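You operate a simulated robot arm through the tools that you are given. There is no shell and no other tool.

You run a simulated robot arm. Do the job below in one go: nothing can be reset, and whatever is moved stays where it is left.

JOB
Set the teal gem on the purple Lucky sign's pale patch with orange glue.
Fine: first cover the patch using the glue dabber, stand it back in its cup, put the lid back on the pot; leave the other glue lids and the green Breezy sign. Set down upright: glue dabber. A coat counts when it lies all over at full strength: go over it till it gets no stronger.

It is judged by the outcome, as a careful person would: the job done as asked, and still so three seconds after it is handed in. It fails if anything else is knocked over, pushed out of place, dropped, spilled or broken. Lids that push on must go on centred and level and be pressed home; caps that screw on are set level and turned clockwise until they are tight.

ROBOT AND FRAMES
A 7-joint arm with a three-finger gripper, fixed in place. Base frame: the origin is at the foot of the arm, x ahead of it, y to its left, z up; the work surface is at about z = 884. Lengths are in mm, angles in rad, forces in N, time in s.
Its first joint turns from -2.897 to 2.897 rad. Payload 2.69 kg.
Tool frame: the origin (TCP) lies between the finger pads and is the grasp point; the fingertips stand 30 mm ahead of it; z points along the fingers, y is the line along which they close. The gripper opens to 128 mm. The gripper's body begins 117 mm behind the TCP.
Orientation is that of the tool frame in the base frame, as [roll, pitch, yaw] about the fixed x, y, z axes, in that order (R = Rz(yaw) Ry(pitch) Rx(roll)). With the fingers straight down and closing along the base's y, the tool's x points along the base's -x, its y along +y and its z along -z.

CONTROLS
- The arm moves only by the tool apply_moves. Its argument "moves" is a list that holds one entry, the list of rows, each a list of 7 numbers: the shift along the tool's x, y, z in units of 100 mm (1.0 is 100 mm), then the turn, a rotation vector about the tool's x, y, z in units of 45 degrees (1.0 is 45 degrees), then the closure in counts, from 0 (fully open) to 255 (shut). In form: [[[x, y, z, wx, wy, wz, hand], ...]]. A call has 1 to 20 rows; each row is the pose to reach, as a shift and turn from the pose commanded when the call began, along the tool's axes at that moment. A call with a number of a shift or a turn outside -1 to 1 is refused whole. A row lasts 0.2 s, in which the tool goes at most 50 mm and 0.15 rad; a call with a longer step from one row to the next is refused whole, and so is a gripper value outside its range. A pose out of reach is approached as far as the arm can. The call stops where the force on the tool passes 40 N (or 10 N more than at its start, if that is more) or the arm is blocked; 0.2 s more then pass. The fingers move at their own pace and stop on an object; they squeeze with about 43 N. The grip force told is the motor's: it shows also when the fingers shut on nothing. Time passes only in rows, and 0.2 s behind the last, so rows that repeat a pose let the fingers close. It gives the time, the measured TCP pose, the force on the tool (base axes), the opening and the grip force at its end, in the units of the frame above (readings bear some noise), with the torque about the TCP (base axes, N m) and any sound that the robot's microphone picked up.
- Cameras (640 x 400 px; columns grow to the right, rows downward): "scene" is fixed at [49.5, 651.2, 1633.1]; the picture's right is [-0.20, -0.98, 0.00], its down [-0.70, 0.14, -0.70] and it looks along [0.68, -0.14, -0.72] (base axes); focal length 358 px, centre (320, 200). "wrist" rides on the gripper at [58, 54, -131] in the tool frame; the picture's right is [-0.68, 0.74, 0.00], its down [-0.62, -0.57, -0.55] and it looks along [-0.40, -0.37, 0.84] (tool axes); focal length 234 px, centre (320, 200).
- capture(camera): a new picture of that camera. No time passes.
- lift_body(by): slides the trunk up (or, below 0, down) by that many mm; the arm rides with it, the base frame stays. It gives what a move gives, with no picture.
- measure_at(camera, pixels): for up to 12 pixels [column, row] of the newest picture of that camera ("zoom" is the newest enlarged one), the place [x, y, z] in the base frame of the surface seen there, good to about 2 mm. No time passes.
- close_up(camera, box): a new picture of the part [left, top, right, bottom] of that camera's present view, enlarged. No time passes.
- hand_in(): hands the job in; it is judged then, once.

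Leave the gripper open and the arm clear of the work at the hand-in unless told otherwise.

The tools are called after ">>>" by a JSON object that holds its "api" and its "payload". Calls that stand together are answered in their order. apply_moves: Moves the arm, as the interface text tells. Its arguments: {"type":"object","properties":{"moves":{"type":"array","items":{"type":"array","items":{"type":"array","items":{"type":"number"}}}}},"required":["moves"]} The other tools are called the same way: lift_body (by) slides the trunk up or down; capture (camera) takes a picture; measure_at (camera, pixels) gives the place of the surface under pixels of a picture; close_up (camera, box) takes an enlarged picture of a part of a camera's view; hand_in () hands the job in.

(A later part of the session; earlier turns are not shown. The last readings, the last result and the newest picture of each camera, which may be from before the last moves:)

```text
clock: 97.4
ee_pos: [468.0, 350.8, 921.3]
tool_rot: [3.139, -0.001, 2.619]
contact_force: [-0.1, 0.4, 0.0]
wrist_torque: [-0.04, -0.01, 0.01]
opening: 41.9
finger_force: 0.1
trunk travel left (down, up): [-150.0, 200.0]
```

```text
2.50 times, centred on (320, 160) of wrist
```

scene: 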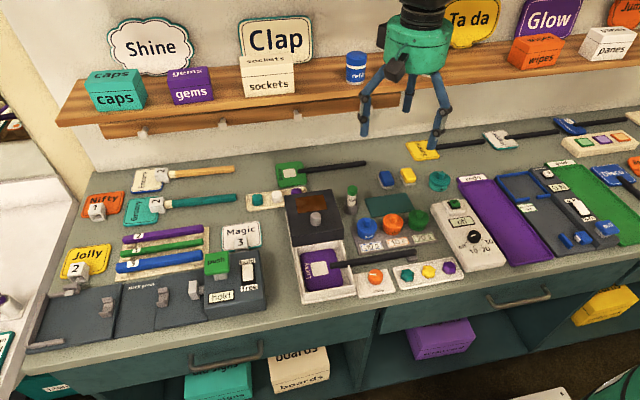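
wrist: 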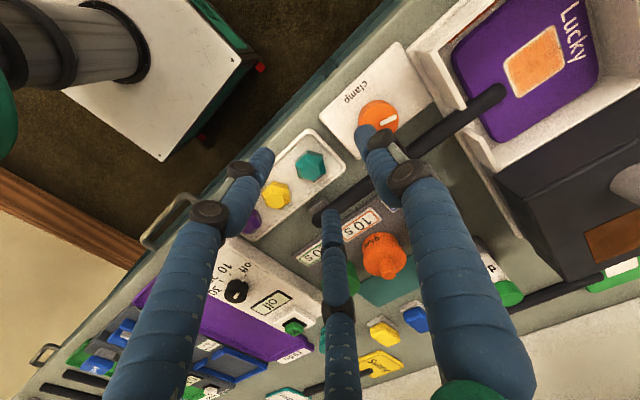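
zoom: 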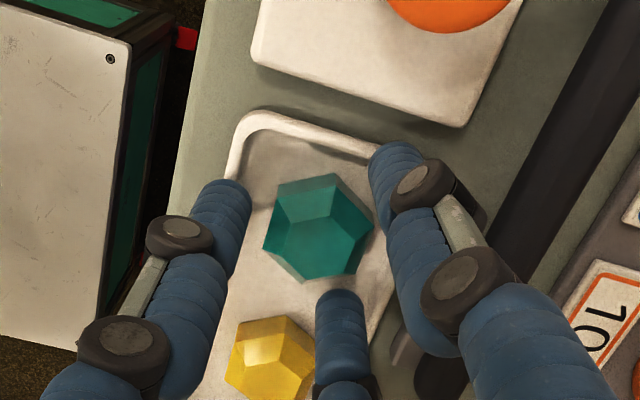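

Fingers surround the gem without touching anything. I close.

>>> {"api": "apply_moves", "payload": {"moves": [[[0, 0, 0, 0, 0, 0, 200], [0, 0, 0, 0, 0, 0, 230], [0, 0, 0, 0, 0, 0, 255], [0, 0, 0, 0, 0, 0, 255], [0, 0, 0, 0, 0, 0, 255]]]}}

>>> {"api": "close_up", "payload": {"camera": "wrist", "box": [240, 80, 400, 240]}}

```text
clock: 98.6
ee_pos: [468.2, 350.5, 921.2]
tool_rot: [3.139, -0.002, 2.621]
contact_force: [-0.7, -0.1, -0.6]
wrist_torque: [-0.03, 0.0, 0.03]
opening: 27.3
finger_force: 43.5
trunk travel left (down, up): [-150.0, 200.0]
```

```text
2.50 times, centred on (320, 160) of wrist
```

zoom: 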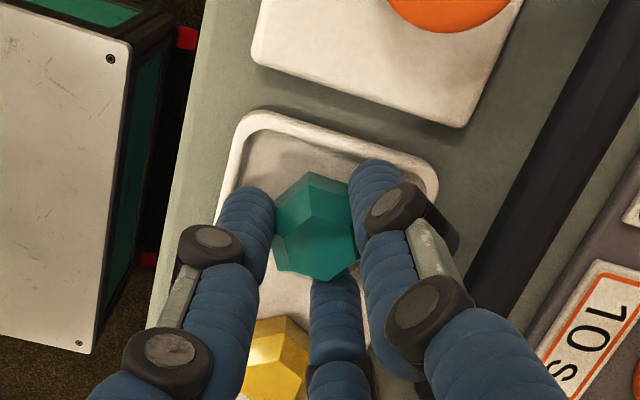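

Gripped on the flats (27.3 mm). I lift and check that the gem is level.

>>> {"api": "apply_moves", "payload": {"moves": [[[0, 0, -0.05, 0, 0, 0, 255], [0, 0, -0.15, 0, 0, 0, 255], [0, 0, -0.4, 0, 0, 0, 255], [0, 0, -0.7, 0, 0, 0, 255]]]}}

>>> {"api": "close_up", "payload": {"camera": "scene", "box": [380, 210, 450, 300]}}

>>> {"api": "close_up", "payload": {"camera": "wrist", "box": [260, 110, 380, 230]}}

```text
clock: 99.6
ee_pos: [467.1, 349.9, 990.1]
tool_rot: [3.139, -0.002, 2.619]
contact_force: [0.0, 1.2, -0.6]
wrist_torque: [-0.03, -0.01, -0.01]
opening: 27.0
finger_force: 43.0
trunk travel left (down, up): [-150.0, 200.0]
```

```text
4.44 times, centred on (415, 255) of scene
```

zoom: 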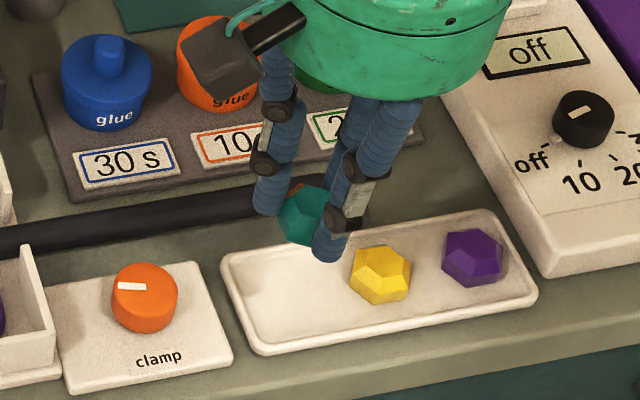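

```text
3.33 times, centred on (320, 170) of wrist
```

zoom: 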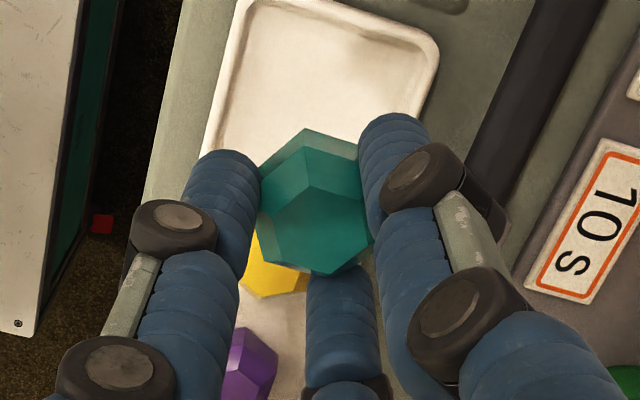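

I check the gem's level by measuring points on its top face and corners.

>>> {"api": "measure_at", "payload": {"camera": "zoom", "pixels": [[315, 235], [285, 225], [345, 225], [330, 265], [300, 255], [310, 200], [305, 165], [340, 180], [280, 180], [350, 250], [265, 205], [320, 135]]}}

>>> {"api": "close_up", "payload": {"camera": "scene", "box": [395, 240, 425, 275]}}

```text
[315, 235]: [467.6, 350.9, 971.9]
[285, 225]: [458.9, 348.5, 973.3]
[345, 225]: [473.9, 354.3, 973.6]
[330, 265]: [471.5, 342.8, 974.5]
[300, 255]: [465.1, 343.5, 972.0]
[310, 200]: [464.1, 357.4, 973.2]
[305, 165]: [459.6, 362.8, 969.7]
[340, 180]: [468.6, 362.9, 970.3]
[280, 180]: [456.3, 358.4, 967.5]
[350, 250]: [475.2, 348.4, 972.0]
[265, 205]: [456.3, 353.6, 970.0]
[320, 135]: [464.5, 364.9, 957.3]
```

```text
11.43 times, centred on (410, 258) of scene
```

zoom: 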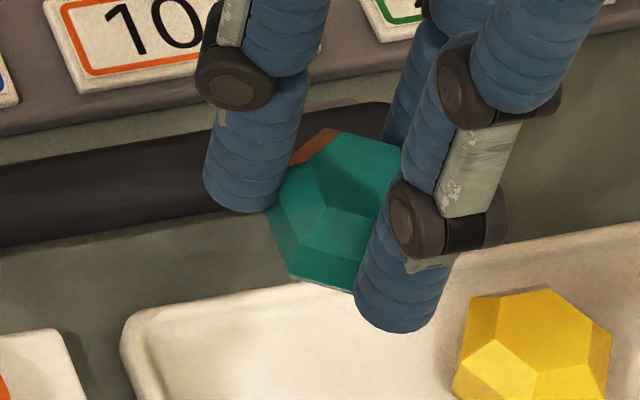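

The gem is level (top face z≈973 all over). I re-measure the patch's present position before placing.

>>> {"api": "close_up", "payload": {"camera": "scene", "box": [308, 250, 338, 280]}}

>>> {"api": "measure_at", "payload": {"camera": "zoom", "pixels": [[180, 240], [192, 300], [385, 220], [396, 265], [260, 345], [340, 330], [220, 172], [330, 155], [170, 195], [368, 160], [404, 312], [208, 348]]}}

>>> {"api": "measure_at", "payload": {"camera": "zoom", "pixels": [[290, 250], [185, 260], [175, 220], [390, 240], [380, 200], [300, 338], [275, 163], [250, 167], [240, 348], [360, 325], [418, 215], [430, 250]]}}

```text
13.33 times, centred on (323, 265) of scene
```

zoom: 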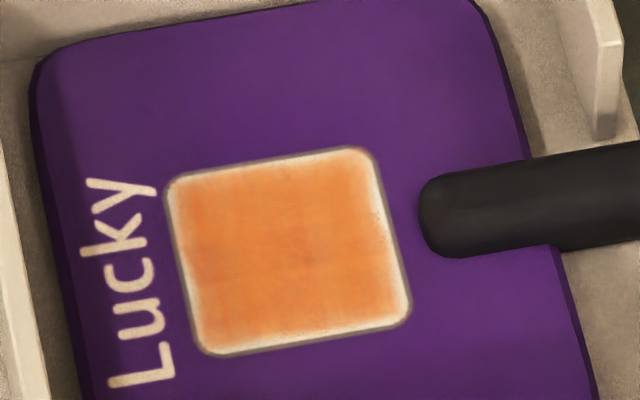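

```text
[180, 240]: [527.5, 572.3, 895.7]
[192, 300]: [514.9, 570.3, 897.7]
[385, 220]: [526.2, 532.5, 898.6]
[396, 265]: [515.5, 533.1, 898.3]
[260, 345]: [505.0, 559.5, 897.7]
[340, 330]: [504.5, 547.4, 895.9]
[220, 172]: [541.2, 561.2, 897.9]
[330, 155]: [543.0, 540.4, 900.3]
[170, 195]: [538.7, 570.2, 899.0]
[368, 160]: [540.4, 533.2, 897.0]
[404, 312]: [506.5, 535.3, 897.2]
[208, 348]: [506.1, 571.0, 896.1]
```

```text
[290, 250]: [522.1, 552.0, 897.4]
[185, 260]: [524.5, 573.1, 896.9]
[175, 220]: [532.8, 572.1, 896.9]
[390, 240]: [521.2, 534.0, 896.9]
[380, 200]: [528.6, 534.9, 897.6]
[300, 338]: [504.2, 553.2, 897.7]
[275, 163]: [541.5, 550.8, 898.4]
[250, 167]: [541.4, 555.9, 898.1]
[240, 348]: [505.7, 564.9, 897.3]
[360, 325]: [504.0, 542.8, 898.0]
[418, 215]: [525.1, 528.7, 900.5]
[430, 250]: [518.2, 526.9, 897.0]
```

Patch centre is (523.2, 552.7). Before placing I take one more close wrist look at the coat, from the side of the tray.

>>> {"api": "apply_moves", "payload": {"moves": [[[0.06, 0.25, -0.27, 0, 0, 0, 255], [0.12, 0.5, -0.27, 0, 0, 0, 255], [0.18, 0.744, -0.27, 0, 0, 0, 255]]]}}

>>> {"api": "apply_moves", "payload": {"moves": [[[0.09, 0.37, 0, 0, 0, 0, 255], [0.18, 0.744, 0, 0, 0, 0, 255], [0.18, 0.744, 0, 0, 0, 0, 255]]]}}

>>> {"api": "capture", "payload": {"camera": "wrist"}}

>>> {"api": "close_up", "payload": {"camera": "wrist", "box": [310, 50, 390, 120]}}

```text
clock: 100.4
ee_pos: [489.4, 422.2, 1018.3]
tool_rot: [3.138, -0.003, 2.615]
contact_force: [-0.3, -0.9, -0.8]
wrist_torque: [0.0, -0.02, 0.03]
opening: 27.4
finger_force: 43.0
trunk travel left (down, up): [-150.0, 200.0]
```

```text
clock: 101.2
ee_pos: [510.7, 498.0, 1018.3]
tool_rot: [3.139, -0.001, 2.617]
contact_force: [-0.5, -0.2, -1.8]
wrist_torque: [-0.05, -0.01, -0.03]
opening: 27.3
finger_force: 42.6
trunk travel left (down, up): [-150.0, 200.0]
```

```text
taken
```

wrist: 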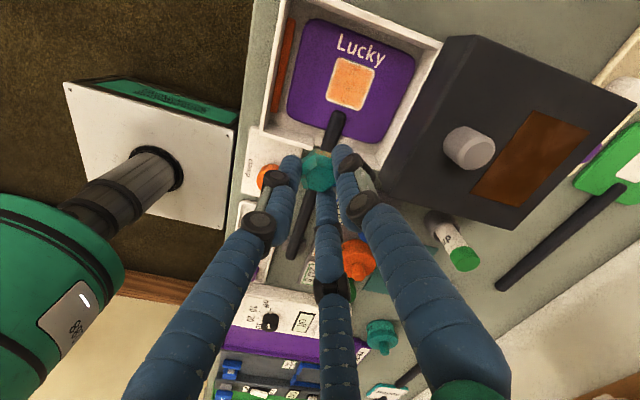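

```text
5.71 times, centred on (350, 85) of wrist
```

zoom: 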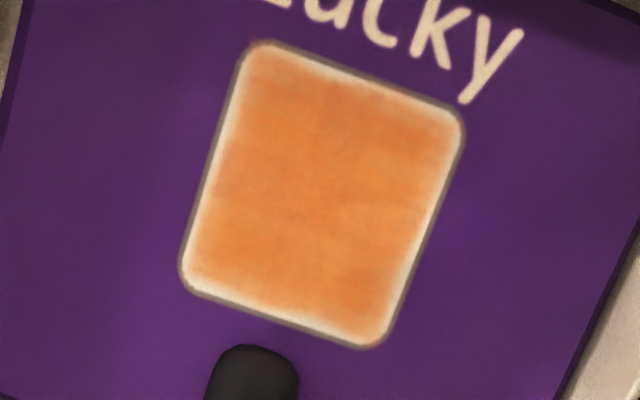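

The coat is even over the patch; the thin border looks the same on every side, including the one I deliberately over-stroked. I now move over the patch while turning the hand 60° so the fingers stay clear of the handle.

>>> {"api": "apply_moves", "payload": {"moves": [[[0.03, 0.1, 0, 0, 0, 0.167, 255], [0.06, 0.2, 0, 0, 0, 0.333, 255], [0.09, 0.3, 0, 0, 0, 0.5, 255], [0.12, 0.4, 0, 0, 0, 0.667, 255], [0.15, 0.48, 0, 0, 0, 0.833, 255], [0.164, 0.537, 0, 0, 0, 1.0, 255]]]}}

>>> {"api": "apply_moves", "payload": {"moves": [[[0, 0, 0, 0, 0, 0.167, 255], [0, 0, 0, 0, 0, 0.333, 255], [0, 0, 0, 0, 0, 0.333, 255]]]}}

>>> {"api": "apply_moves", "payload": {"moves": [[[0, 0, 0, 0, 0, 0, 255]]]}}

>>> {"api": "close_up", "payload": {"camera": "scene", "box": [270, 180, 370, 290]}}

>>> {"api": "capture", "payload": {"camera": "wrist"}}

```text
clock: 102.6
ee_pos: [522.8, 552.4, 1017.7]
tool_rot: [-3.141, -0.004, 1.828]
contact_force: [-0.4, 0.7, -0.1]
wrist_torque: [-0.03, 0.0, -0.02]
opening: 27.2
finger_force: 42.4
trunk travel left (down, up): [-150.0, 200.0]
```

```text
clock: 103.4
ee_pos: [524.2, 552.1, 1018.6]
tool_rot: [-3.14, 0.0, 1.567]
contact_force: [1.0, 1.3, -0.2]
wrist_torque: [0.02, -0.02, 0.01]
opening: 27.1
finger_force: 42.9
trunk travel left (down, up): [-150.0, 200.0]
```

```text
clock: 103.8
ee_pos: [523.9, 553.1, 1018.5]
tool_rot: [-3.141, -0.001, 1.571]
contact_force: [-0.8, -0.1, -0.3]
wrist_torque: [0.04, -0.03, 0.02]
opening: 27.4
finger_force: 43.3
trunk travel left (down, up): [-150.0, 200.0]
```

```text
3.64 times, centred on (320, 235) of scene
```

zoom: 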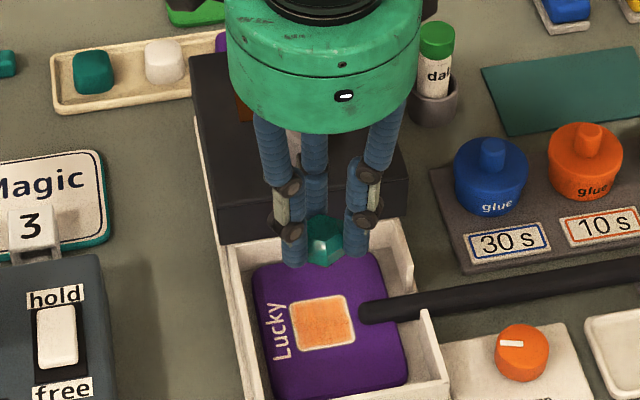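

```text
taken
```

wrist: 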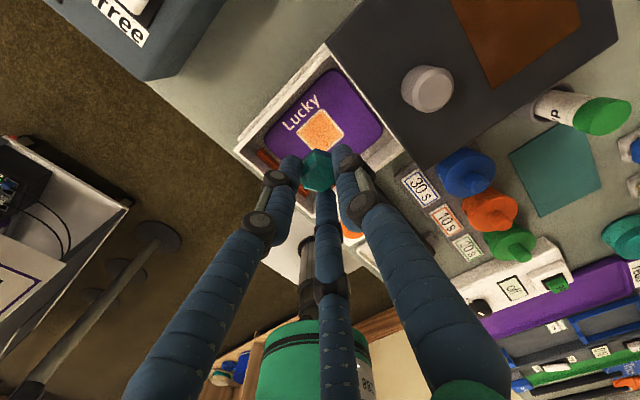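

Gem is over the patch: TCP (523.8, 552.6). I lower to a few mm above it and check.

>>> {"api": "apply_moves", "payload": {"moves": [[[0, 0, 0.25, 0, 0, 0, 255], [0, 0, 0.5, 0, 0, 0, 255], [0, 0, 0.7, 0, 0, 0, 255], [0, 0, 0.78, 0, 0, 0, 255], [0, 0, 0.78, 0, 0, 0, 255]]]}}

>>> {"api": "close_up", "payload": {"camera": "scene", "box": [295, 225, 355, 285]}}

>>> {"api": "close_up", "payload": {"camera": "wrist", "box": [260, 100, 380, 220]}}

```text
clock: 105.0
ee_pos: [524.0, 552.0, 939.7]
tool_rot: [-3.141, -0.003, 1.572]
contact_force: [-0.4, 0.4, -0.5]
wrist_torque: [0.02, 0.01, 0.02]
opening: 27.5
finger_force: 42.7
trunk travel left (down, up): [-150.0, 200.0]
```

```text
6.67 times, centred on (325, 255) of scene
```

zoom: 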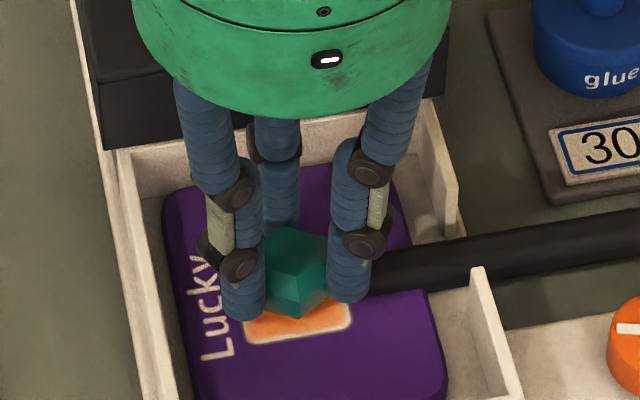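

```text
3.33 times, centred on (320, 160) of wrist
```

zoom: 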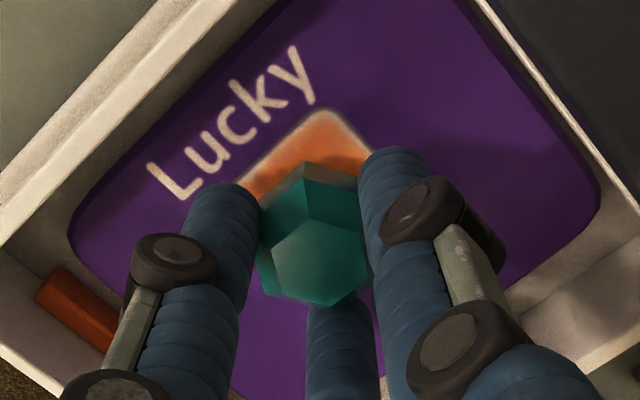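

Lined up. I lower in small steps to contact.

>>> {"api": "apply_moves", "payload": {"moves": [[[0, 0, 0.015, 0, 0, 0, 255], [0, 0, 0.03, 0, 0, 0, 255], [0, 0, 0.03, 0, 0, 0, 255]]]}}

>>> {"api": "apply_moves", "payload": {"moves": [[[0, 0, 0.01, 0, 0, 0, 255], [0, 0, 0.01, 0, 0, 0, 255]]]}}

>>> {"api": "apply_moves", "payload": {"moves": [[[0, 0, 0.01, 0, 0, 0, 255], [0, 0, 0.01, 0, 0, 0, 255]]]}}

```text
clock: 105.8
ee_pos: [522.8, 552.7, 937.1]
tool_rot: [-3.142, -0.004, 1.571]
contact_force: [-0.2, 0.1, 0.2]
wrist_torque: [0.01, 0.01, -0.03]
opening: 27.3
finger_force: 43.1
trunk travel left (down, up): [-150.0, 200.0]
```

```text
clock: 106.4
ee_pos: [524.1, 552.9, 937.1]
tool_rot: [-3.139, -0.003, 1.571]
contact_force: [-0.3, 0.4, -0.4]
wrist_torque: [0.0, 0.01, 0.03]
opening: 27.2
finger_force: 43.1
trunk travel left (down, up): [-150.0, 200.0]
```

```text
clock: 107.0
ee_pos: [523.4, 551.8, 935.9]
tool_rot: [-3.138, -0.003, 1.569]
contact_force: [-0.5, 0.2, 1.1]
wrist_torque: [-0.03, 0.0, -0.01]
opening: 27.2
finger_force: 43.2
trunk travel left (down, up): [-150.0, 200.0]
```

>>> {"api": "apply_moves", "payload": {"moves": [[[0, 0, 0.01, 0, 0, 0, 255], [0, 0, 0.01, 0, 0, 0, 255]]]}}

>>> {"api": "apply_moves", "payload": {"moves": [[[0, 0, 0.007, 0, 0, 0, 255], [0, 0, 0.007, 0, 0, 0, 255]]]}}

```text
clock: 107.6
ee_pos: [523.8, 552.4, 934.9]
tool_rot: [-3.139, -0.004, 1.57]
contact_force: [0.5, -0.6, 0.1]
wrist_torque: [0.03, 0.0, 0.0]
opening: 27.2
finger_force: 43.1
trunk travel left (down, up): [-150.0, 200.0]
```

```text
clock: 108.2
ee_pos: [523.0, 551.4, 933.5]
tool_rot: [3.141, -0.005, 1.572]
contact_force: [0.2, -0.5, 2.1]
wrist_torque: [-0.04, 0.0, 0.0]
opening: 27.1
finger_force: 43.0
trunk travel left (down, up): [-150.0, 200.0]
```

>>> {"api": "apply_moves", "payload": {"moves": [[[0, 0, 0.007, 0, 0, 0, 255], [0, 0, 0.007, 0, 0, 0, 255]]]}}

>>> {"api": "apply_moves", "payload": {"moves": [[[0, 0, 0.007, 0, 0, 0, 255], [0, 0, 0.007, 0, 0, 0, 255]]]}}

>>> {"api": "close_up", "payload": {"camera": "scene", "box": [300, 240, 350, 290]}}

```text
clock: 108.8
ee_pos: [523.2, 551.5, 932.5]
tool_rot: [3.141, -0.004, 1.57]
contact_force: [-0.4, -1.4, 8.8]
wrist_torque: [-0.09, 0.02, 0.03]
opening: 27.2
finger_force: 43.5
trunk travel left (down, up): [-150.0, 200.0]
```

```text
clock: 109.4
ee_pos: [523.7, 552.4, 933.3]
tool_rot: [3.141, -0.003, 1.572]
contact_force: [0.9, 0.2, 14.6]
wrist_torque: [-0.12, 0.01, -0.01]
opening: 27.4
finger_force: 42.9
trunk travel left (down, up): [-150.0, 200.0]
```

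```text
8.00 times, centred on (325, 265) of scene
```

zoom: 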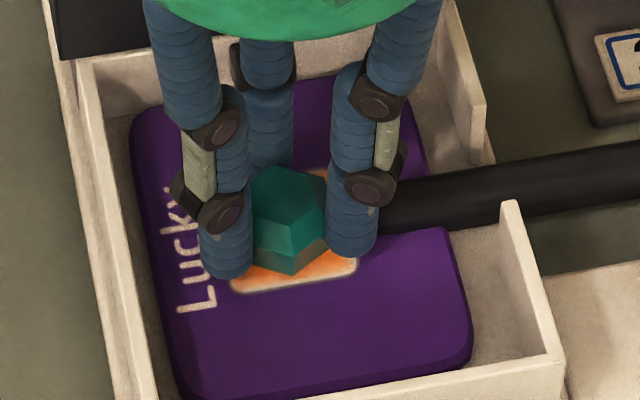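

The gem sits flat on the patch at ~15 N. I hold briefly, ease off, open just a little (34 mm) and rise straight up.

>>> {"api": "apply_moves", "payload": {"moves": [[[0, 0, 0, 0, 0, 0, 255], [0, 0, 0, 0, 0, 0, 255], [0, 0, -0.01, 0, 0, 0, 255], [0, 0, -0.01, 0, 0, 0, 187], [0, 0, -0.01, 0, 0, 0, 187], [0, 0, -0.01, 0, 0, 0, 187]]]}}

>>> {"api": "apply_moves", "payload": {"moves": [[[0, 0, -0.1, 0, 0, 0, 187], [0, 0, -0.3, 0, 0, 0, 187], [0, 0, -0.6, 0, 0, 0, 187], [0, 0, -0.95, 0, 0, 0, 187]]]}}

>>> {"api": "close_up", "payload": {"camera": "scene", "box": [300, 240, 350, 290]}}

>>> {"api": "close_up", "payload": {"camera": "wrist", "box": [260, 80, 380, 200]}}

```text
clock: 110.8
ee_pos: [523.1, 551.2, 933.3]
tool_rot: [-3.14, -0.002, 1.571]
contact_force: [-0.7, -0.4, -0.8]
wrist_torque: [0.01, 0.01, -0.03]
opening: 34.2
finger_force: 0.1
trunk travel left (down, up): [-150.0, 200.0]
```

```text
clock: 111.8
ee_pos: [524.0, 551.0, 1029.2]
tool_rot: [-3.14, -0.001, 1.571]
contact_force: [-0.7, 0.4, -0.6]
wrist_torque: [0.0, -0.04, 0.03]
opening: 34.4
finger_force: 0.1
trunk travel left (down, up): [-150.0, 200.0]
```

```text
8.00 times, centred on (325, 265) of scene
```

zoom: 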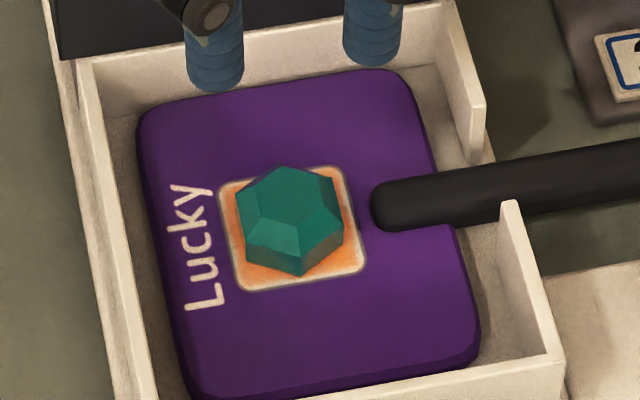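

```text
3.33 times, centred on (320, 140) of wrist
```

zoom: 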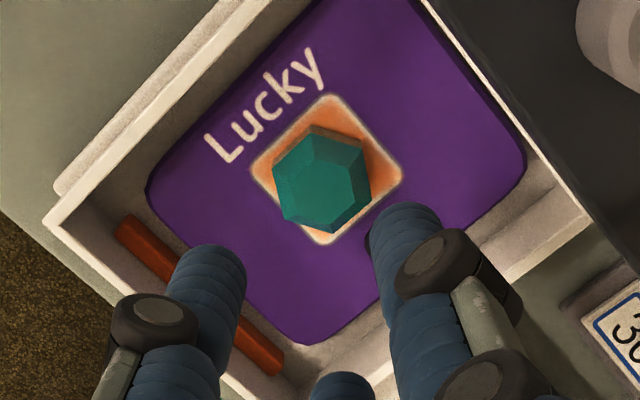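

The gem rests on the patch. I measure its centring.

>>> {"api": "close_up", "payload": {"camera": "scene", "box": [308, 250, 338, 280]}}

>>> {"api": "measure_at", "payload": {"camera": "zoom", "pixels": [[270, 180], [345, 180], [300, 155], [300, 210], [325, 160], [240, 205], [230, 250], [395, 240], [300, 338], [190, 230], [375, 175], [420, 200]]}}

```text
13.33 times, centred on (323, 265) of scene
```

zoom: 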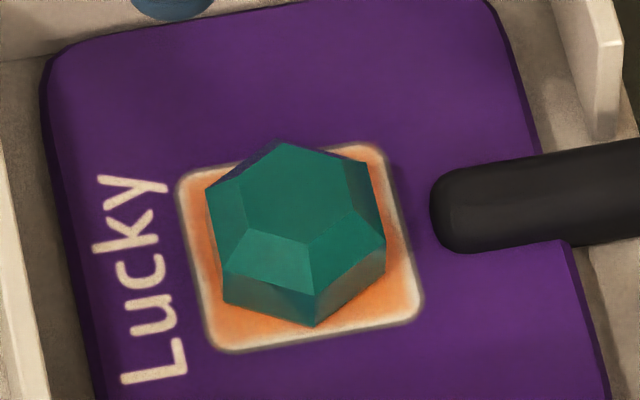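

```text
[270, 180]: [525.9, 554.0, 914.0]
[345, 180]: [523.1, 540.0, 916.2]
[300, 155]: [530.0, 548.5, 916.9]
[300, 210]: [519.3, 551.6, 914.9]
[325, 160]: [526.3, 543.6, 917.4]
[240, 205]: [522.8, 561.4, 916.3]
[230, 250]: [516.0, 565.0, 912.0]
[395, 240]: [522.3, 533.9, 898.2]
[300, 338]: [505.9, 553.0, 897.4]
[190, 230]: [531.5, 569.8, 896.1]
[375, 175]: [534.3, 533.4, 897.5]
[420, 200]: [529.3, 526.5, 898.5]
```

The gem is centred on the patch within ~1 mm (gem (522, 550.5)). The orange glue is marked "10 s" and the hood with amber window plus the off/10/20/30 panel is evidently its curing lamp, so I'll set it. I measure the hood's knob.

>>> {"api": "close_up", "payload": {"camera": "scene", "box": [280, 180, 350, 250]}}

>>> {"api": "capture", "payload": {"camera": "wrist"}}

```text
5.71 times, centred on (315, 215) of scene
```

zoom: 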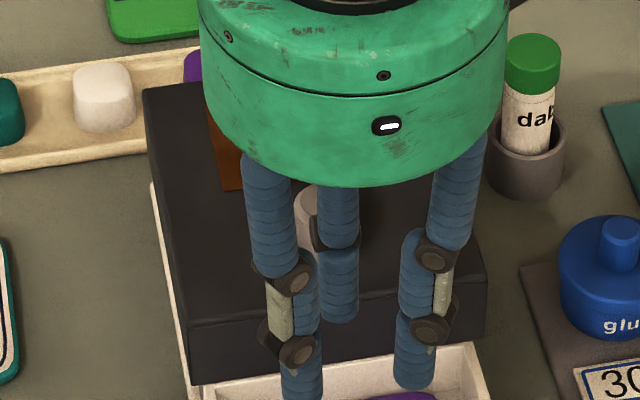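

```text
taken
```

wrist: 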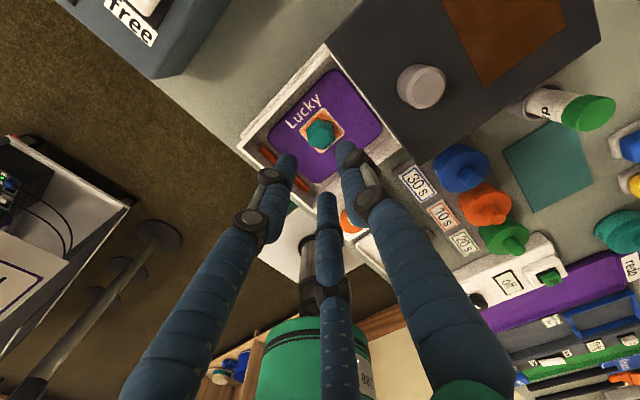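

>>> {"api": "close_up", "payload": {"camera": "wrist", "box": [340, 0, 540, 150]}}

>>> {"api": "measure_at", "payload": {"camera": "zoom", "pixels": [[280, 270], [225, 260], [340, 265], [290, 215], [280, 320], [240, 300], [325, 235], [200, 270], [260, 340], [330, 320], [150, 250], [250, 430]]}}

```text
2.67 times, centred on (440, 75) of wrist
```

zoom: 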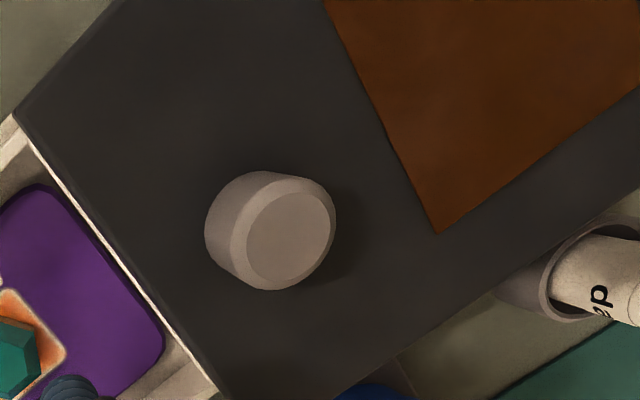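

```text
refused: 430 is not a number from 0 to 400
```

>>> {"api": "measure_at", "payload": {"camera": "zoom", "pixels": [[290, 238], [250, 250], [330, 220], [300, 198], [275, 278], [255, 215], [325, 255], [225, 200], [210, 250], [130, 200], [160, 270], [380, 200]]}}

```text
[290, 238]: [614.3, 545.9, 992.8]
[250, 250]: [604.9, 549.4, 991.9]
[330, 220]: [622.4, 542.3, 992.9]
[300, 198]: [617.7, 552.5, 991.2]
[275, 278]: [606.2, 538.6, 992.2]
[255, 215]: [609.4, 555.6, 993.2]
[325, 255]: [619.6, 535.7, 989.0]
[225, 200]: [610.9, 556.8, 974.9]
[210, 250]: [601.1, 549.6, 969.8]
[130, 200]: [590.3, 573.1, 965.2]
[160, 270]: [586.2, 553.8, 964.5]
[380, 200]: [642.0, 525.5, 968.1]
```

The knob's centre is (613.4, 545.7), ~24 mm wide, top z≈993. I move above it at a safe height.

>>> {"api": "apply_moves", "payload": {"moves": [[[0, 0, -0.2, 0, 0, 0, 165], [-0.02, 0.4, -0.2, 0, 0, 0, 165], [-0.053, 0.895, -0.2, 0, 0, 0, 165], [-0.053, 0.895, -0.2, 0, 0, 0, 165]]]}}

>>> {"api": "apply_moves", "payload": {"moves": [[[0, 0, 0, 0, 0, 0, 165]]]}}

>>> {"api": "close_up", "payload": {"camera": "wrist", "box": [240, 80, 400, 240]}}

>>> {"api": "close_up", "payload": {"camera": "scene", "box": [260, 130, 380, 300]}}

```text
clock: 112.8
ee_pos: [615.1, 545.4, 1048.4]
tool_rot: [-3.138, -0.002, 1.57]
contact_force: [0.9, 0.7, -0.7]
wrist_torque: [0.04, 0.1, 0.02]
opening: 45.1
finger_force: 0.0
trunk travel left (down, up): [-150.0, 200.0]
```

```text
clock: 113.2
ee_pos: [615.0, 544.8, 1049.2]
tool_rot: [-3.14, -0.001, 1.571]
contact_force: [0.4, 0.4, 0.5]
wrist_torque: [-0.02, -0.01, 0.0]
opening: 45.3
finger_force: 0.0
trunk travel left (down, up): [-150.0, 200.0]
```

```text
2.50 times, centred on (320, 160) of wrist
```

zoom: 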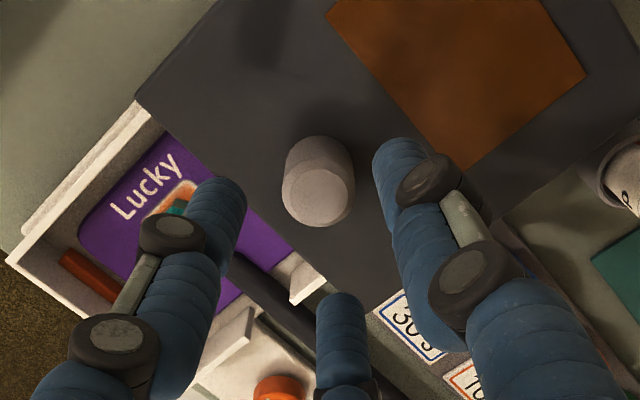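

```text
2.35 times, centred on (320, 215) of scene
```

zoom: 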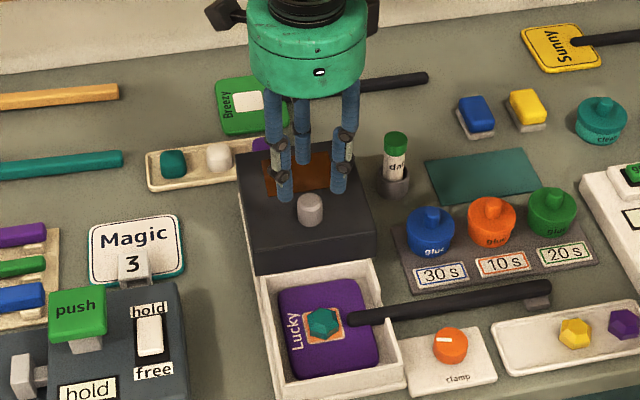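

Good. I descend onto the knob and grip it.

>>> {"api": "apply_moves", "payload": {"moves": [[[0.005, -0.015, 0.2, 0, 0, 0, 165], [0.005, -0.015, 0.4, 0, 0, 0, 165], [0.005, -0.015, 0.49, 0, 0, 0, 165], [0.005, -0.015, 0.49, 0, 0, 0, 165]]]}}

>>> {"api": "apply_moves", "payload": {"moves": [[[0, 0, 0, 0, 0, 0, 200], [0, 0, 0, 0, 0, 0, 230], [0, 0, 0, 0, 0, 0, 255], [0, 0, 0, 0, 0, 0, 255]]]}}

```text
clock: 114.2
ee_pos: [612.0, 547.4, 1000.6]
tool_rot: [3.141, -0.004, 1.571]
contact_force: [0.0, -0.4, 0.0]
wrist_torque: [0.02, 0.01, 0.02]
opening: 45.3
finger_force: 0.0
trunk travel left (down, up): [-150.0, 200.0]
```

```text
clock: 115.2
ee_pos: [611.6, 545.9, 1000.6]
tool_rot: [-3.141, -0.001, 1.571]
contact_force: [1.3, -3.0, -0.1]
wrist_torque: [-0.12, -0.07, -0.06]
opening: 26.3
finger_force: 45.3
trunk travel left (down, up): [-150.0, 200.0]
```

Knob gripped. I slide the hood forward (−x) slowly, 40 mm first, and check the force.

>>> {"api": "apply_moves", "payload": {"moves": [[[0, -0.05, 0, 0, 0, 0, 255], [0, -0.12, 0, 0, 0, 0, 255], [0, -0.2, 0, 0, 0, 0, 255], [0, -0.3, 0, 0, 0, 0, 255], [0, -0.4, 0, 0, 0, 0, 255]]]}}

>>> {"api": "close_up", "payload": {"camera": "scene", "box": [260, 170, 380, 310]}}

```text
clock: 116.4
ee_pos: [571.5, 546.5, 999.7]
tool_rot: [-3.141, -0.003, 1.572]
contact_force: [0.3, -10.2, 4.6]
wrist_torque: [-0.76, -0.14, -0.05]
opening: 26.0
finger_force: 44.8
trunk travel left (down, up): [-150.0, 200.0]
```

```text
2.86 times, centred on (320, 240) of scene
```

zoom: 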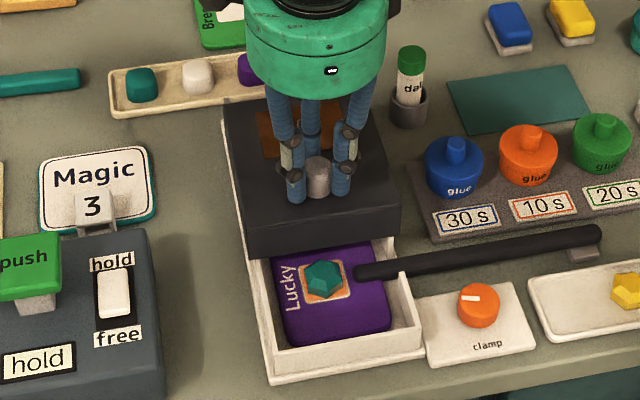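

The hood slides along; there's a small side load (−10 N in y), so I ease y by −1 mm while continuing.

>>> {"api": "apply_moves", "payload": {"moves": [[[-0.008, -0.08, 0, 0, 0, 0, 255], [-0.01, -0.18, 0, 0, 0, 0, 255], [-0.01, -0.28, 0, 0, 0, 0, 255], [-0.01, -0.38, 0, 0, 0, 0, 255], [-0.01, -0.48, 0, 0, 0, 0, 255], [-0.01, -0.58, 0, 0, 0, 0, 255]]]}}

>>> {"api": "close_up", "payload": {"camera": "scene", "box": [260, 170, 380, 310]}}

```text
clock: 117.8
ee_pos: [514.2, 545.0, 999.3]
tool_rot: [-3.14, -0.004, 1.571]
contact_force: [-0.4, 1.1, 3.6]
wrist_torque: [-0.27, -0.15, 0.0]
opening: 26.1
finger_force: 44.8
trunk travel left (down, up): [-150.0, 200.0]
```

```text
2.86 times, centred on (320, 240) of scene
```

zoom: 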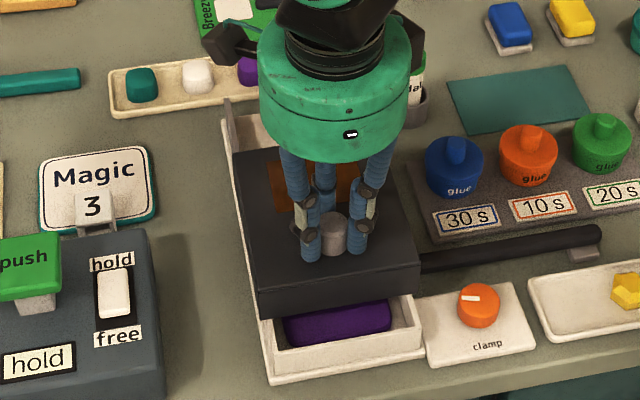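

Nearly closed; about 32 mm to go. I continue gently until it stops.

>>> {"api": "apply_moves", "payload": {"moves": [[[0, -0.08, 0, 0, 0, 0, 255], [0, -0.16, 0, 0, 0, 0, 255], [0, -0.23, 0, 0, 0, 0, 255], [0, -0.27, 0, 0, 0, 0, 255], [0, -0.3, 0, 0, 0, 0, 255]]]}}

>>> {"api": "close_up", "payload": {"camera": "scene", "box": [260, 170, 380, 310]}}

```text
clock: 119.0
ee_pos: [484.0, 544.6, 998.7]
tool_rot: [-3.141, -0.002, 1.571]
contact_force: [-0.9, -9.2, 2.9]
wrist_torque: [-0.33, -0.09, -0.01]
opening: 25.1
finger_force: 44.5
trunk travel left (down, up): [-150.0, 200.0]
```

```text
2.86 times, centred on (320, 240) of scene
```

zoom: 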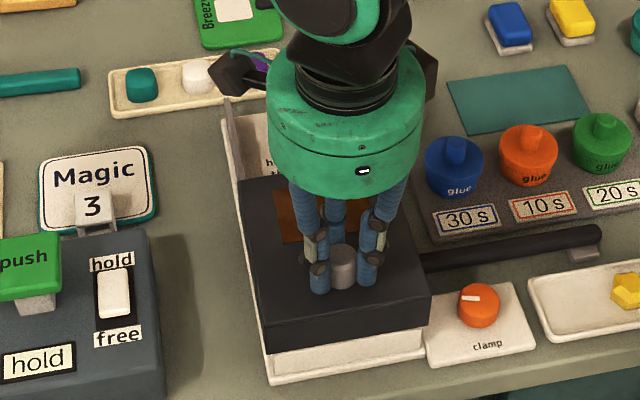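

Some text has appeared on the base behind the hood. I push the last few mm until it stops, then read it.

>>> {"api": "apply_moves", "payload": {"moves": [[[0, -0.03, 0, 0, 0, 0, 255], [0, -0.06, 0, 0, 0, 0, 255]]]}}

>>> {"api": "close_up", "payload": {"camera": "scene", "box": [270, 190, 330, 240]}}

>>> {"api": "close_up", "payload": {"camera": "scene", "box": [280, 250, 360, 310]}}

```text
clock: 119.6
ee_pos: [478.7, 546.0, 999.5]
tool_rot: [-3.138, -0.002, 1.572]
contact_force: [7.1, -12.3, -3.2]
wrist_torque: [-0.45, -0.18, 0.1]
opening: 24.8
finger_force: 45.2
trunk travel left (down, up): [-150.0, 200.0]
```

```text
8.00 times, centred on (300, 215) of scene
```

zoom: 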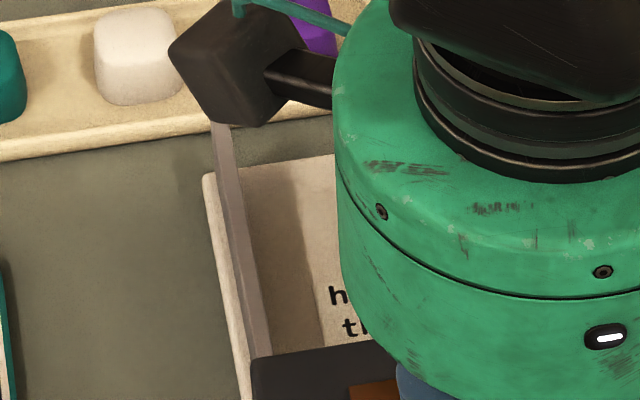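

```text
6.67 times, centred on (320, 280) of scene
```

zoom: 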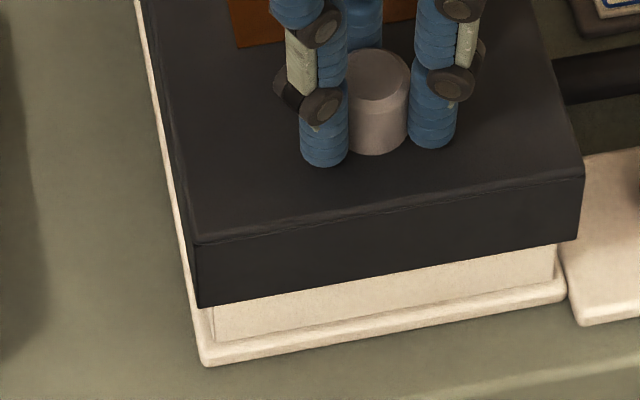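

The hood is fully forward. I relieve the side load, release the knob, rise and read the text on the base.

>>> {"api": "apply_moves", "payload": {"moves": [[[-0.01, 0.005, 0, 0, 0, 0, 255], [-0.01, 0.005, 0, 0, 0, 0, 165], [-0.01, 0.005, 0, 0, 0, 0, 165], [-0.01, 0.005, -0.3, 0, 0, 0, 165], [-0.01, 0.005, -0.6, 0, 0, 0, 165]]]}}

>>> {"api": "apply_moves", "payload": {"moves": [[[-0.4, -0.1, -0.1, 0, 0, 0, 165], [-0.85, -0.1, -0.1, 0, 0, 0, 165]]]}}

>>> {"api": "close_up", "payload": {"camera": "scene", "box": [270, 180, 370, 310]}}

>>> {"api": "close_up", "payload": {"camera": "scene", "box": [285, 190, 345, 240]}}

```text
clock: 120.8
ee_pos: [477.0, 543.7, 1059.1]
tool_rot: [-3.139, -0.002, 1.57]
contact_force: [-0.9, -0.1, -0.3]
wrist_torque: [0.04, 0.01, -0.01]
opening: 45.1
finger_force: 0.1
trunk travel left (down, up): [-150.0, 200.0]
```

```text
clock: 121.4
ee_pos: [467.7, 459.9, 1070.8]
tool_rot: [-3.141, -0.004, 1.571]
contact_force: [-0.8, 0.0, 0.4]
wrist_torque: [0.01, -0.03, -0.03]
opening: 45.2
finger_force: 0.1
trunk travel left (down, up): [-150.0, 200.0]
```

```text
3.08 times, centred on (320, 245) of scene
```

zoom: 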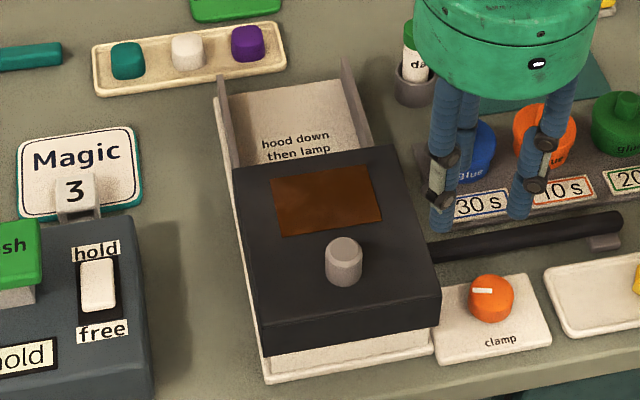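

```text
8.00 times, centred on (315, 215) of scene
```

zoom: 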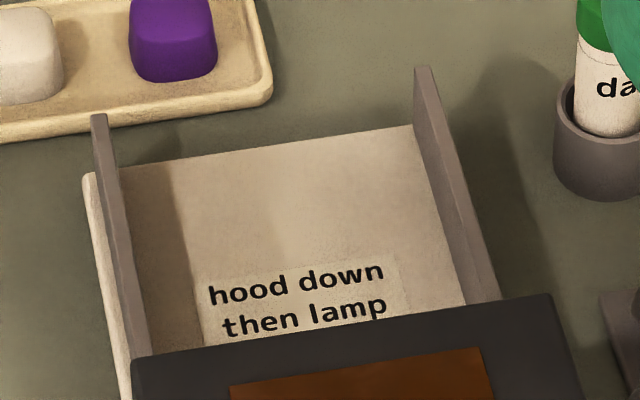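

The label reads "hood down then lamp" — confirming the lamp cure. I measure the hood's present position.

>>> {"api": "close_up", "payload": {"camera": "scene", "box": [280, 210, 370, 310]}}

>>> {"api": "measure_at", "payload": {"camera": "zoom", "pixels": [[200, 280], [430, 245], [320, 265], [200, 310], [420, 275], [200, 345], [400, 315], [160, 150], [300, 170], [260, 100], [380, 130], [300, 130]]}}

```text
4.00 times, centred on (325, 260) of scene
```

zoom: 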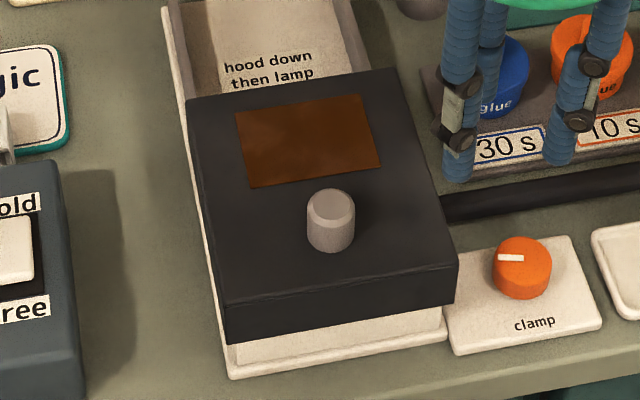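

```text
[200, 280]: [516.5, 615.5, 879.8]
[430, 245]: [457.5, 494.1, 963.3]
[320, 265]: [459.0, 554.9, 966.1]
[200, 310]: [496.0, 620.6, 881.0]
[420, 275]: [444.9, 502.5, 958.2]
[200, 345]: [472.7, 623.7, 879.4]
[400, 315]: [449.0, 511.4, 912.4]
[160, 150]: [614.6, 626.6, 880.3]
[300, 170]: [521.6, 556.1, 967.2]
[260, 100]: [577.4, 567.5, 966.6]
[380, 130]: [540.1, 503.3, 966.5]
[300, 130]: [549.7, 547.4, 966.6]
```

The hood fully covers the tray (front face x≈445). Now the lamp panel. I move toward it, turning the hand back to its original heading.

>>> {"api": "apply_moves", "payload": {"moves": [[[-0.16, 0.05, 0, 0, 0, -0.167, 165], [-0.33, 0.1, 0, 0, 0, -0.333, 165], [-0.5, 0.15, 0, 0, 0, -0.5, 165], [-0.67, 0.2, 0, 0, 0, -0.667, 165], [-0.84, 0.25, 0, 0, 0, -0.833, 165], [-1.0, 0.3, 0, 0, 0, -1.0, 165]]]}}

>>> {"api": "apply_moves", "payload": {"moves": [[[-0.13, -0.07, 0, 0, 0, -0.167, 165], [-0.26, -0.14, 0, 0, 0, -0.333, 165], [-0.39, -0.22, 0, 0, 0, -0.5, 165], [-0.52, -0.29, 0, 0, 0, -0.667, 165], [-0.65, -0.36, 0, 0, 0, -0.833, 165], [-0.766, -0.435, 0, 0, 0, -1.0, 165]]]}}

>>> {"api": "apply_moves", "payload": {"moves": [[[-0.12, -0.42, 0.1, 0, 0, 0, 165], [-0.235, -0.85, 0.3, 0, 0, 0, 165], [-0.235, -0.85, 0.3, 0, 0, 0, 165]]]}}

>>> {"api": "capture", "payload": {"camera": "wrist"}}

>>> {"api": "close_up", "payload": {"camera": "scene", "box": [440, 190, 510, 270]}}

```text
clock: 122.8
ee_pos: [498.7, 360.2, 1069.6]
tool_rot: [3.141, -0.002, 2.357]
contact_force: [0.6, -0.4, 1.2]
wrist_torque: [-0.01, 0.01, 0.01]
opening: 45.2
finger_force: 0.2
trunk travel left (down, up): [-150.0, 200.0]
```

```text
clock: 124.2
ee_pos: [522.1, 274.4, 1068.6]
tool_rot: [3.138, -0.001, -3.141]
contact_force: [0.0, 0.2, 0.1]
wrist_torque: [-0.03, -0.01, -0.01]
opening: 45.3
finger_force: 0.1
trunk travel left (down, up): [-150.0, 200.0]
```

```text
clock: 125.0
ee_pos: [546.9, 188.1, 1039.0]
tool_rot: [3.139, -0.002, 3.141]
contact_force: [1.1, -0.6, -0.3]
wrist_torque: [0.06, 0.04, -0.02]
opening: 45.2
finger_force: 0.0
trunk travel left (down, up): [-150.0, 200.0]
```

```text
taken
```

wrist: 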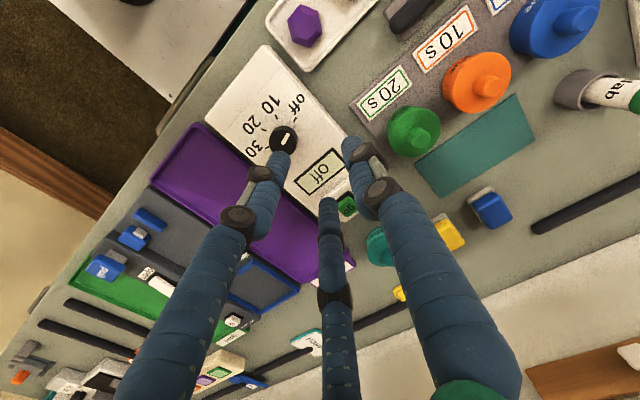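

```text
5.00 times, centred on (475, 230) of scene
```

zoom: 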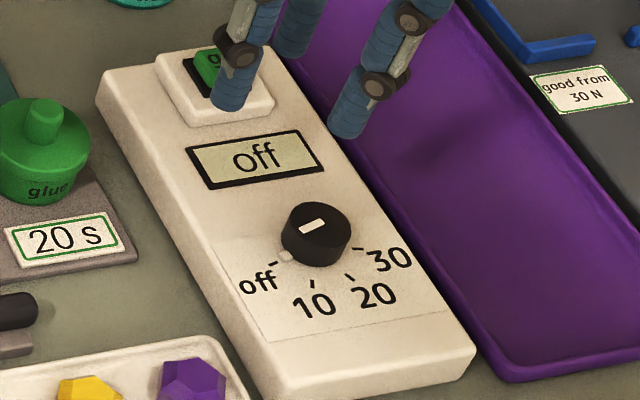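

>>> {"api": "close_up", "payload": {"camera": "wrist", "box": [230, 80, 350, 200]}}

>>> {"api": "measure_at", "payload": {"camera": "zoom", "pixels": [[285, 215], [250, 215], [320, 215], [285, 180], [285, 250], [255, 155], [205, 125], [160, 165], [150, 225], [175, 265], [240, 170], [400, 250]]}}

```text
3.33 times, centred on (290, 140) of wrist
```

zoom: 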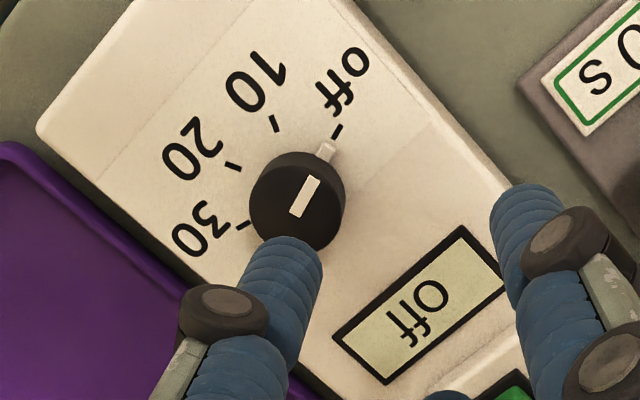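

```text
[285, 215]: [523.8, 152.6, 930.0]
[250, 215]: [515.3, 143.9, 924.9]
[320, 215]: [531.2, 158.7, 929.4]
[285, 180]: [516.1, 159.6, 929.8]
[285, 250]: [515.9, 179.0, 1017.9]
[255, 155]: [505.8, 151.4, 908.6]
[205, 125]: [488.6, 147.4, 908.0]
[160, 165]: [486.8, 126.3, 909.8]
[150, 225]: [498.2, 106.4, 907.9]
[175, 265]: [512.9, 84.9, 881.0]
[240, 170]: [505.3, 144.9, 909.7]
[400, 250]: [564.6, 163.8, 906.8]
```

The pointer nub sits at "off". I measure the ticks for off, 10, 20, 30 and the dial's rim to get the turn angle.

>>> {"api": "measure_at", "payload": {"camera": "zoom", "pixels": [[337, 132], [275, 125], [233, 167], [240, 225], [327, 150], [304, 195], [292, 214], [316, 178], [258, 190], [340, 190], [300, 160], [330, 235]]}}

>>> {"api": "close_up", "payload": {"camera": "scene", "box": [460, 215, 500, 260]}}

>>> {"api": "measure_at", "payload": {"camera": "zoom", "pixels": [[345, 165], [300, 160], [395, 165], [345, 130], [345, 200], [310, 185], [380, 140], [255, 230], [325, 275], [390, 255], [410, 205], [275, 220]]}}

```text
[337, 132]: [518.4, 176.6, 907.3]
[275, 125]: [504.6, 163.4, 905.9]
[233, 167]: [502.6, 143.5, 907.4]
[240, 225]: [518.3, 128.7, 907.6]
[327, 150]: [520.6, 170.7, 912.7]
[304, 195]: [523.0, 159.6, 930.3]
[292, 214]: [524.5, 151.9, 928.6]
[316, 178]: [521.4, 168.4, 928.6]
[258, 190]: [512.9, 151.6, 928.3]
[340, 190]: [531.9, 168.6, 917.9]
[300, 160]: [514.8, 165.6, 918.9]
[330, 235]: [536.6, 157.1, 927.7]
```

```text
8.89 times, centred on (480, 238) of scene
```

zoom: 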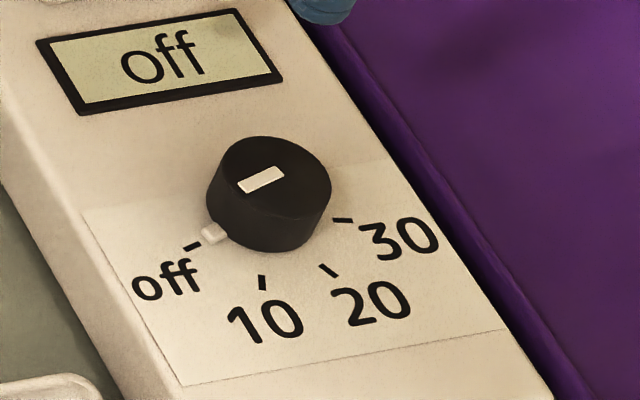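

```text
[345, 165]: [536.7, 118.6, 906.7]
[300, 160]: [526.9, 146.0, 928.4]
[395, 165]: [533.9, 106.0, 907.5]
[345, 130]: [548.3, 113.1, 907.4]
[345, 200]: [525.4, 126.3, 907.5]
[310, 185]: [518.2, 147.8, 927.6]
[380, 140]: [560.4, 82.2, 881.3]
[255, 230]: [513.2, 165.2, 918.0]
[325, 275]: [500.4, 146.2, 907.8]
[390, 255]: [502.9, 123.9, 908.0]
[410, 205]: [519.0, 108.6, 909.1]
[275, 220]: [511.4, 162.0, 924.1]
```

>>> {"api": "measure_at", "payload": {"camera": "zoom", "pixels": [[218, 170], [326, 182], [278, 142], [262, 210], [235, 150], [310, 205], [230, 198], [315, 155], [271, 177], [245, 187], [280, 172], [212, 234]]}}

>>> {"api": "measure_at", "payload": {"camera": "zoom", "pixels": [[192, 246], [262, 283], [328, 270], [343, 220], [160, 60], [100, 100], [270, 70], [200, 140], [420, 300], [450, 240]]}}

```text
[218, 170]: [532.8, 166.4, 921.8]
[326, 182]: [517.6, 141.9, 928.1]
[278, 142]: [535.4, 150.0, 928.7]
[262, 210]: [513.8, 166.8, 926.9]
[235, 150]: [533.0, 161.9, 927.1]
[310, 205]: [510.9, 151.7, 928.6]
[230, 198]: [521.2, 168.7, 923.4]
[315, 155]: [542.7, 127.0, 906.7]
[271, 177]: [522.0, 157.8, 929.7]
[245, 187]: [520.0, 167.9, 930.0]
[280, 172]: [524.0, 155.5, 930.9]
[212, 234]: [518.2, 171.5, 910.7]
```

```text
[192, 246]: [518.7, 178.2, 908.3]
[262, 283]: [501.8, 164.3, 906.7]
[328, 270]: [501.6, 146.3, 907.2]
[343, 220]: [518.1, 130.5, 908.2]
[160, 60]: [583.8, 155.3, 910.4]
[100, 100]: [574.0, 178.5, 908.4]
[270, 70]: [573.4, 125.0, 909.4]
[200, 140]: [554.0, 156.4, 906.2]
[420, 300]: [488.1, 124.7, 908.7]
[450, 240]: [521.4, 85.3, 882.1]
```

The dial's centre is (524.5, 154.8), top z≈929; the marks are ~50° apart, and going from off to 10 is counter-clockwise seen from above. I move over the dial.

>>> {"api": "apply_moves", "payload": {"moves": [[[0.11, -0.17, 0.2, 0, 0, 0, 150], [0.22, -0.333, 0.4, 0, 0, 0, 150], [0.22, -0.333, 0.6, 0, 0, 0, 150], [0.22, -0.333, 0.6, 0, 0, 0, 150]]]}}

>>> {"api": "apply_moves", "payload": {"moves": [[[0, 0, 0, 0, 0, 0, 150]]]}}

>>> {"api": "close_up", "payload": {"camera": "wrist", "box": [250, 90, 390, 230]}}

>>> {"api": "close_up", "payload": {"camera": "scene", "box": [440, 180, 510, 260]}}

```text
clock: 126.0
ee_pos: [523.5, 154.6, 978.3]
tool_rot: [3.139, -0.001, -3.141]
contact_force: [-0.6, 0.5, 0.3]
wrist_torque: [-0.01, 0.04, 0.0]
opening: 52.8
finger_force: 0.2
trunk travel left (down, up): [-150.0, 200.0]
```

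```text
clock: 126.4
ee_pos: [522.4, 156.0, 977.5]
tool_rot: [3.138, 0.0, -3.141]
contact_force: [-0.2, 0.4, -0.1]
wrist_torque: [0.02, 0.0, 0.0]
opening: 52.6
finger_force: 0.0
trunk travel left (down, up): [-150.0, 200.0]
```

```text
2.86 times, centred on (320, 160) of wrist
```

zoom: 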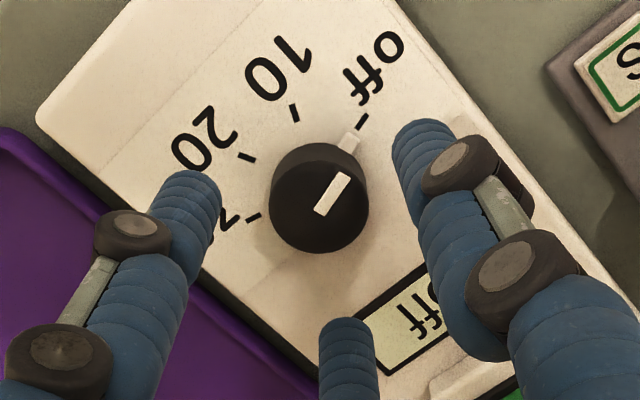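

```text
5.00 times, centred on (475, 220) of scene
```

zoom: 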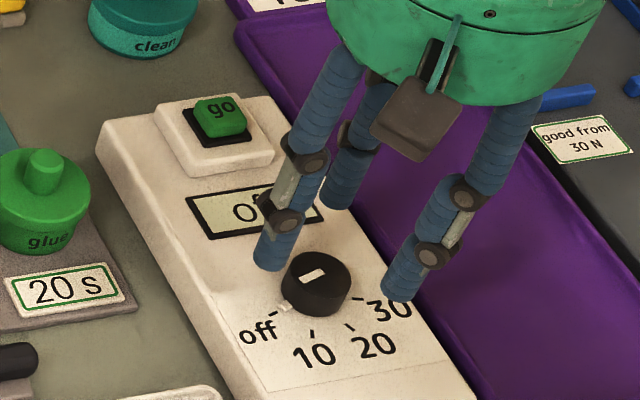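

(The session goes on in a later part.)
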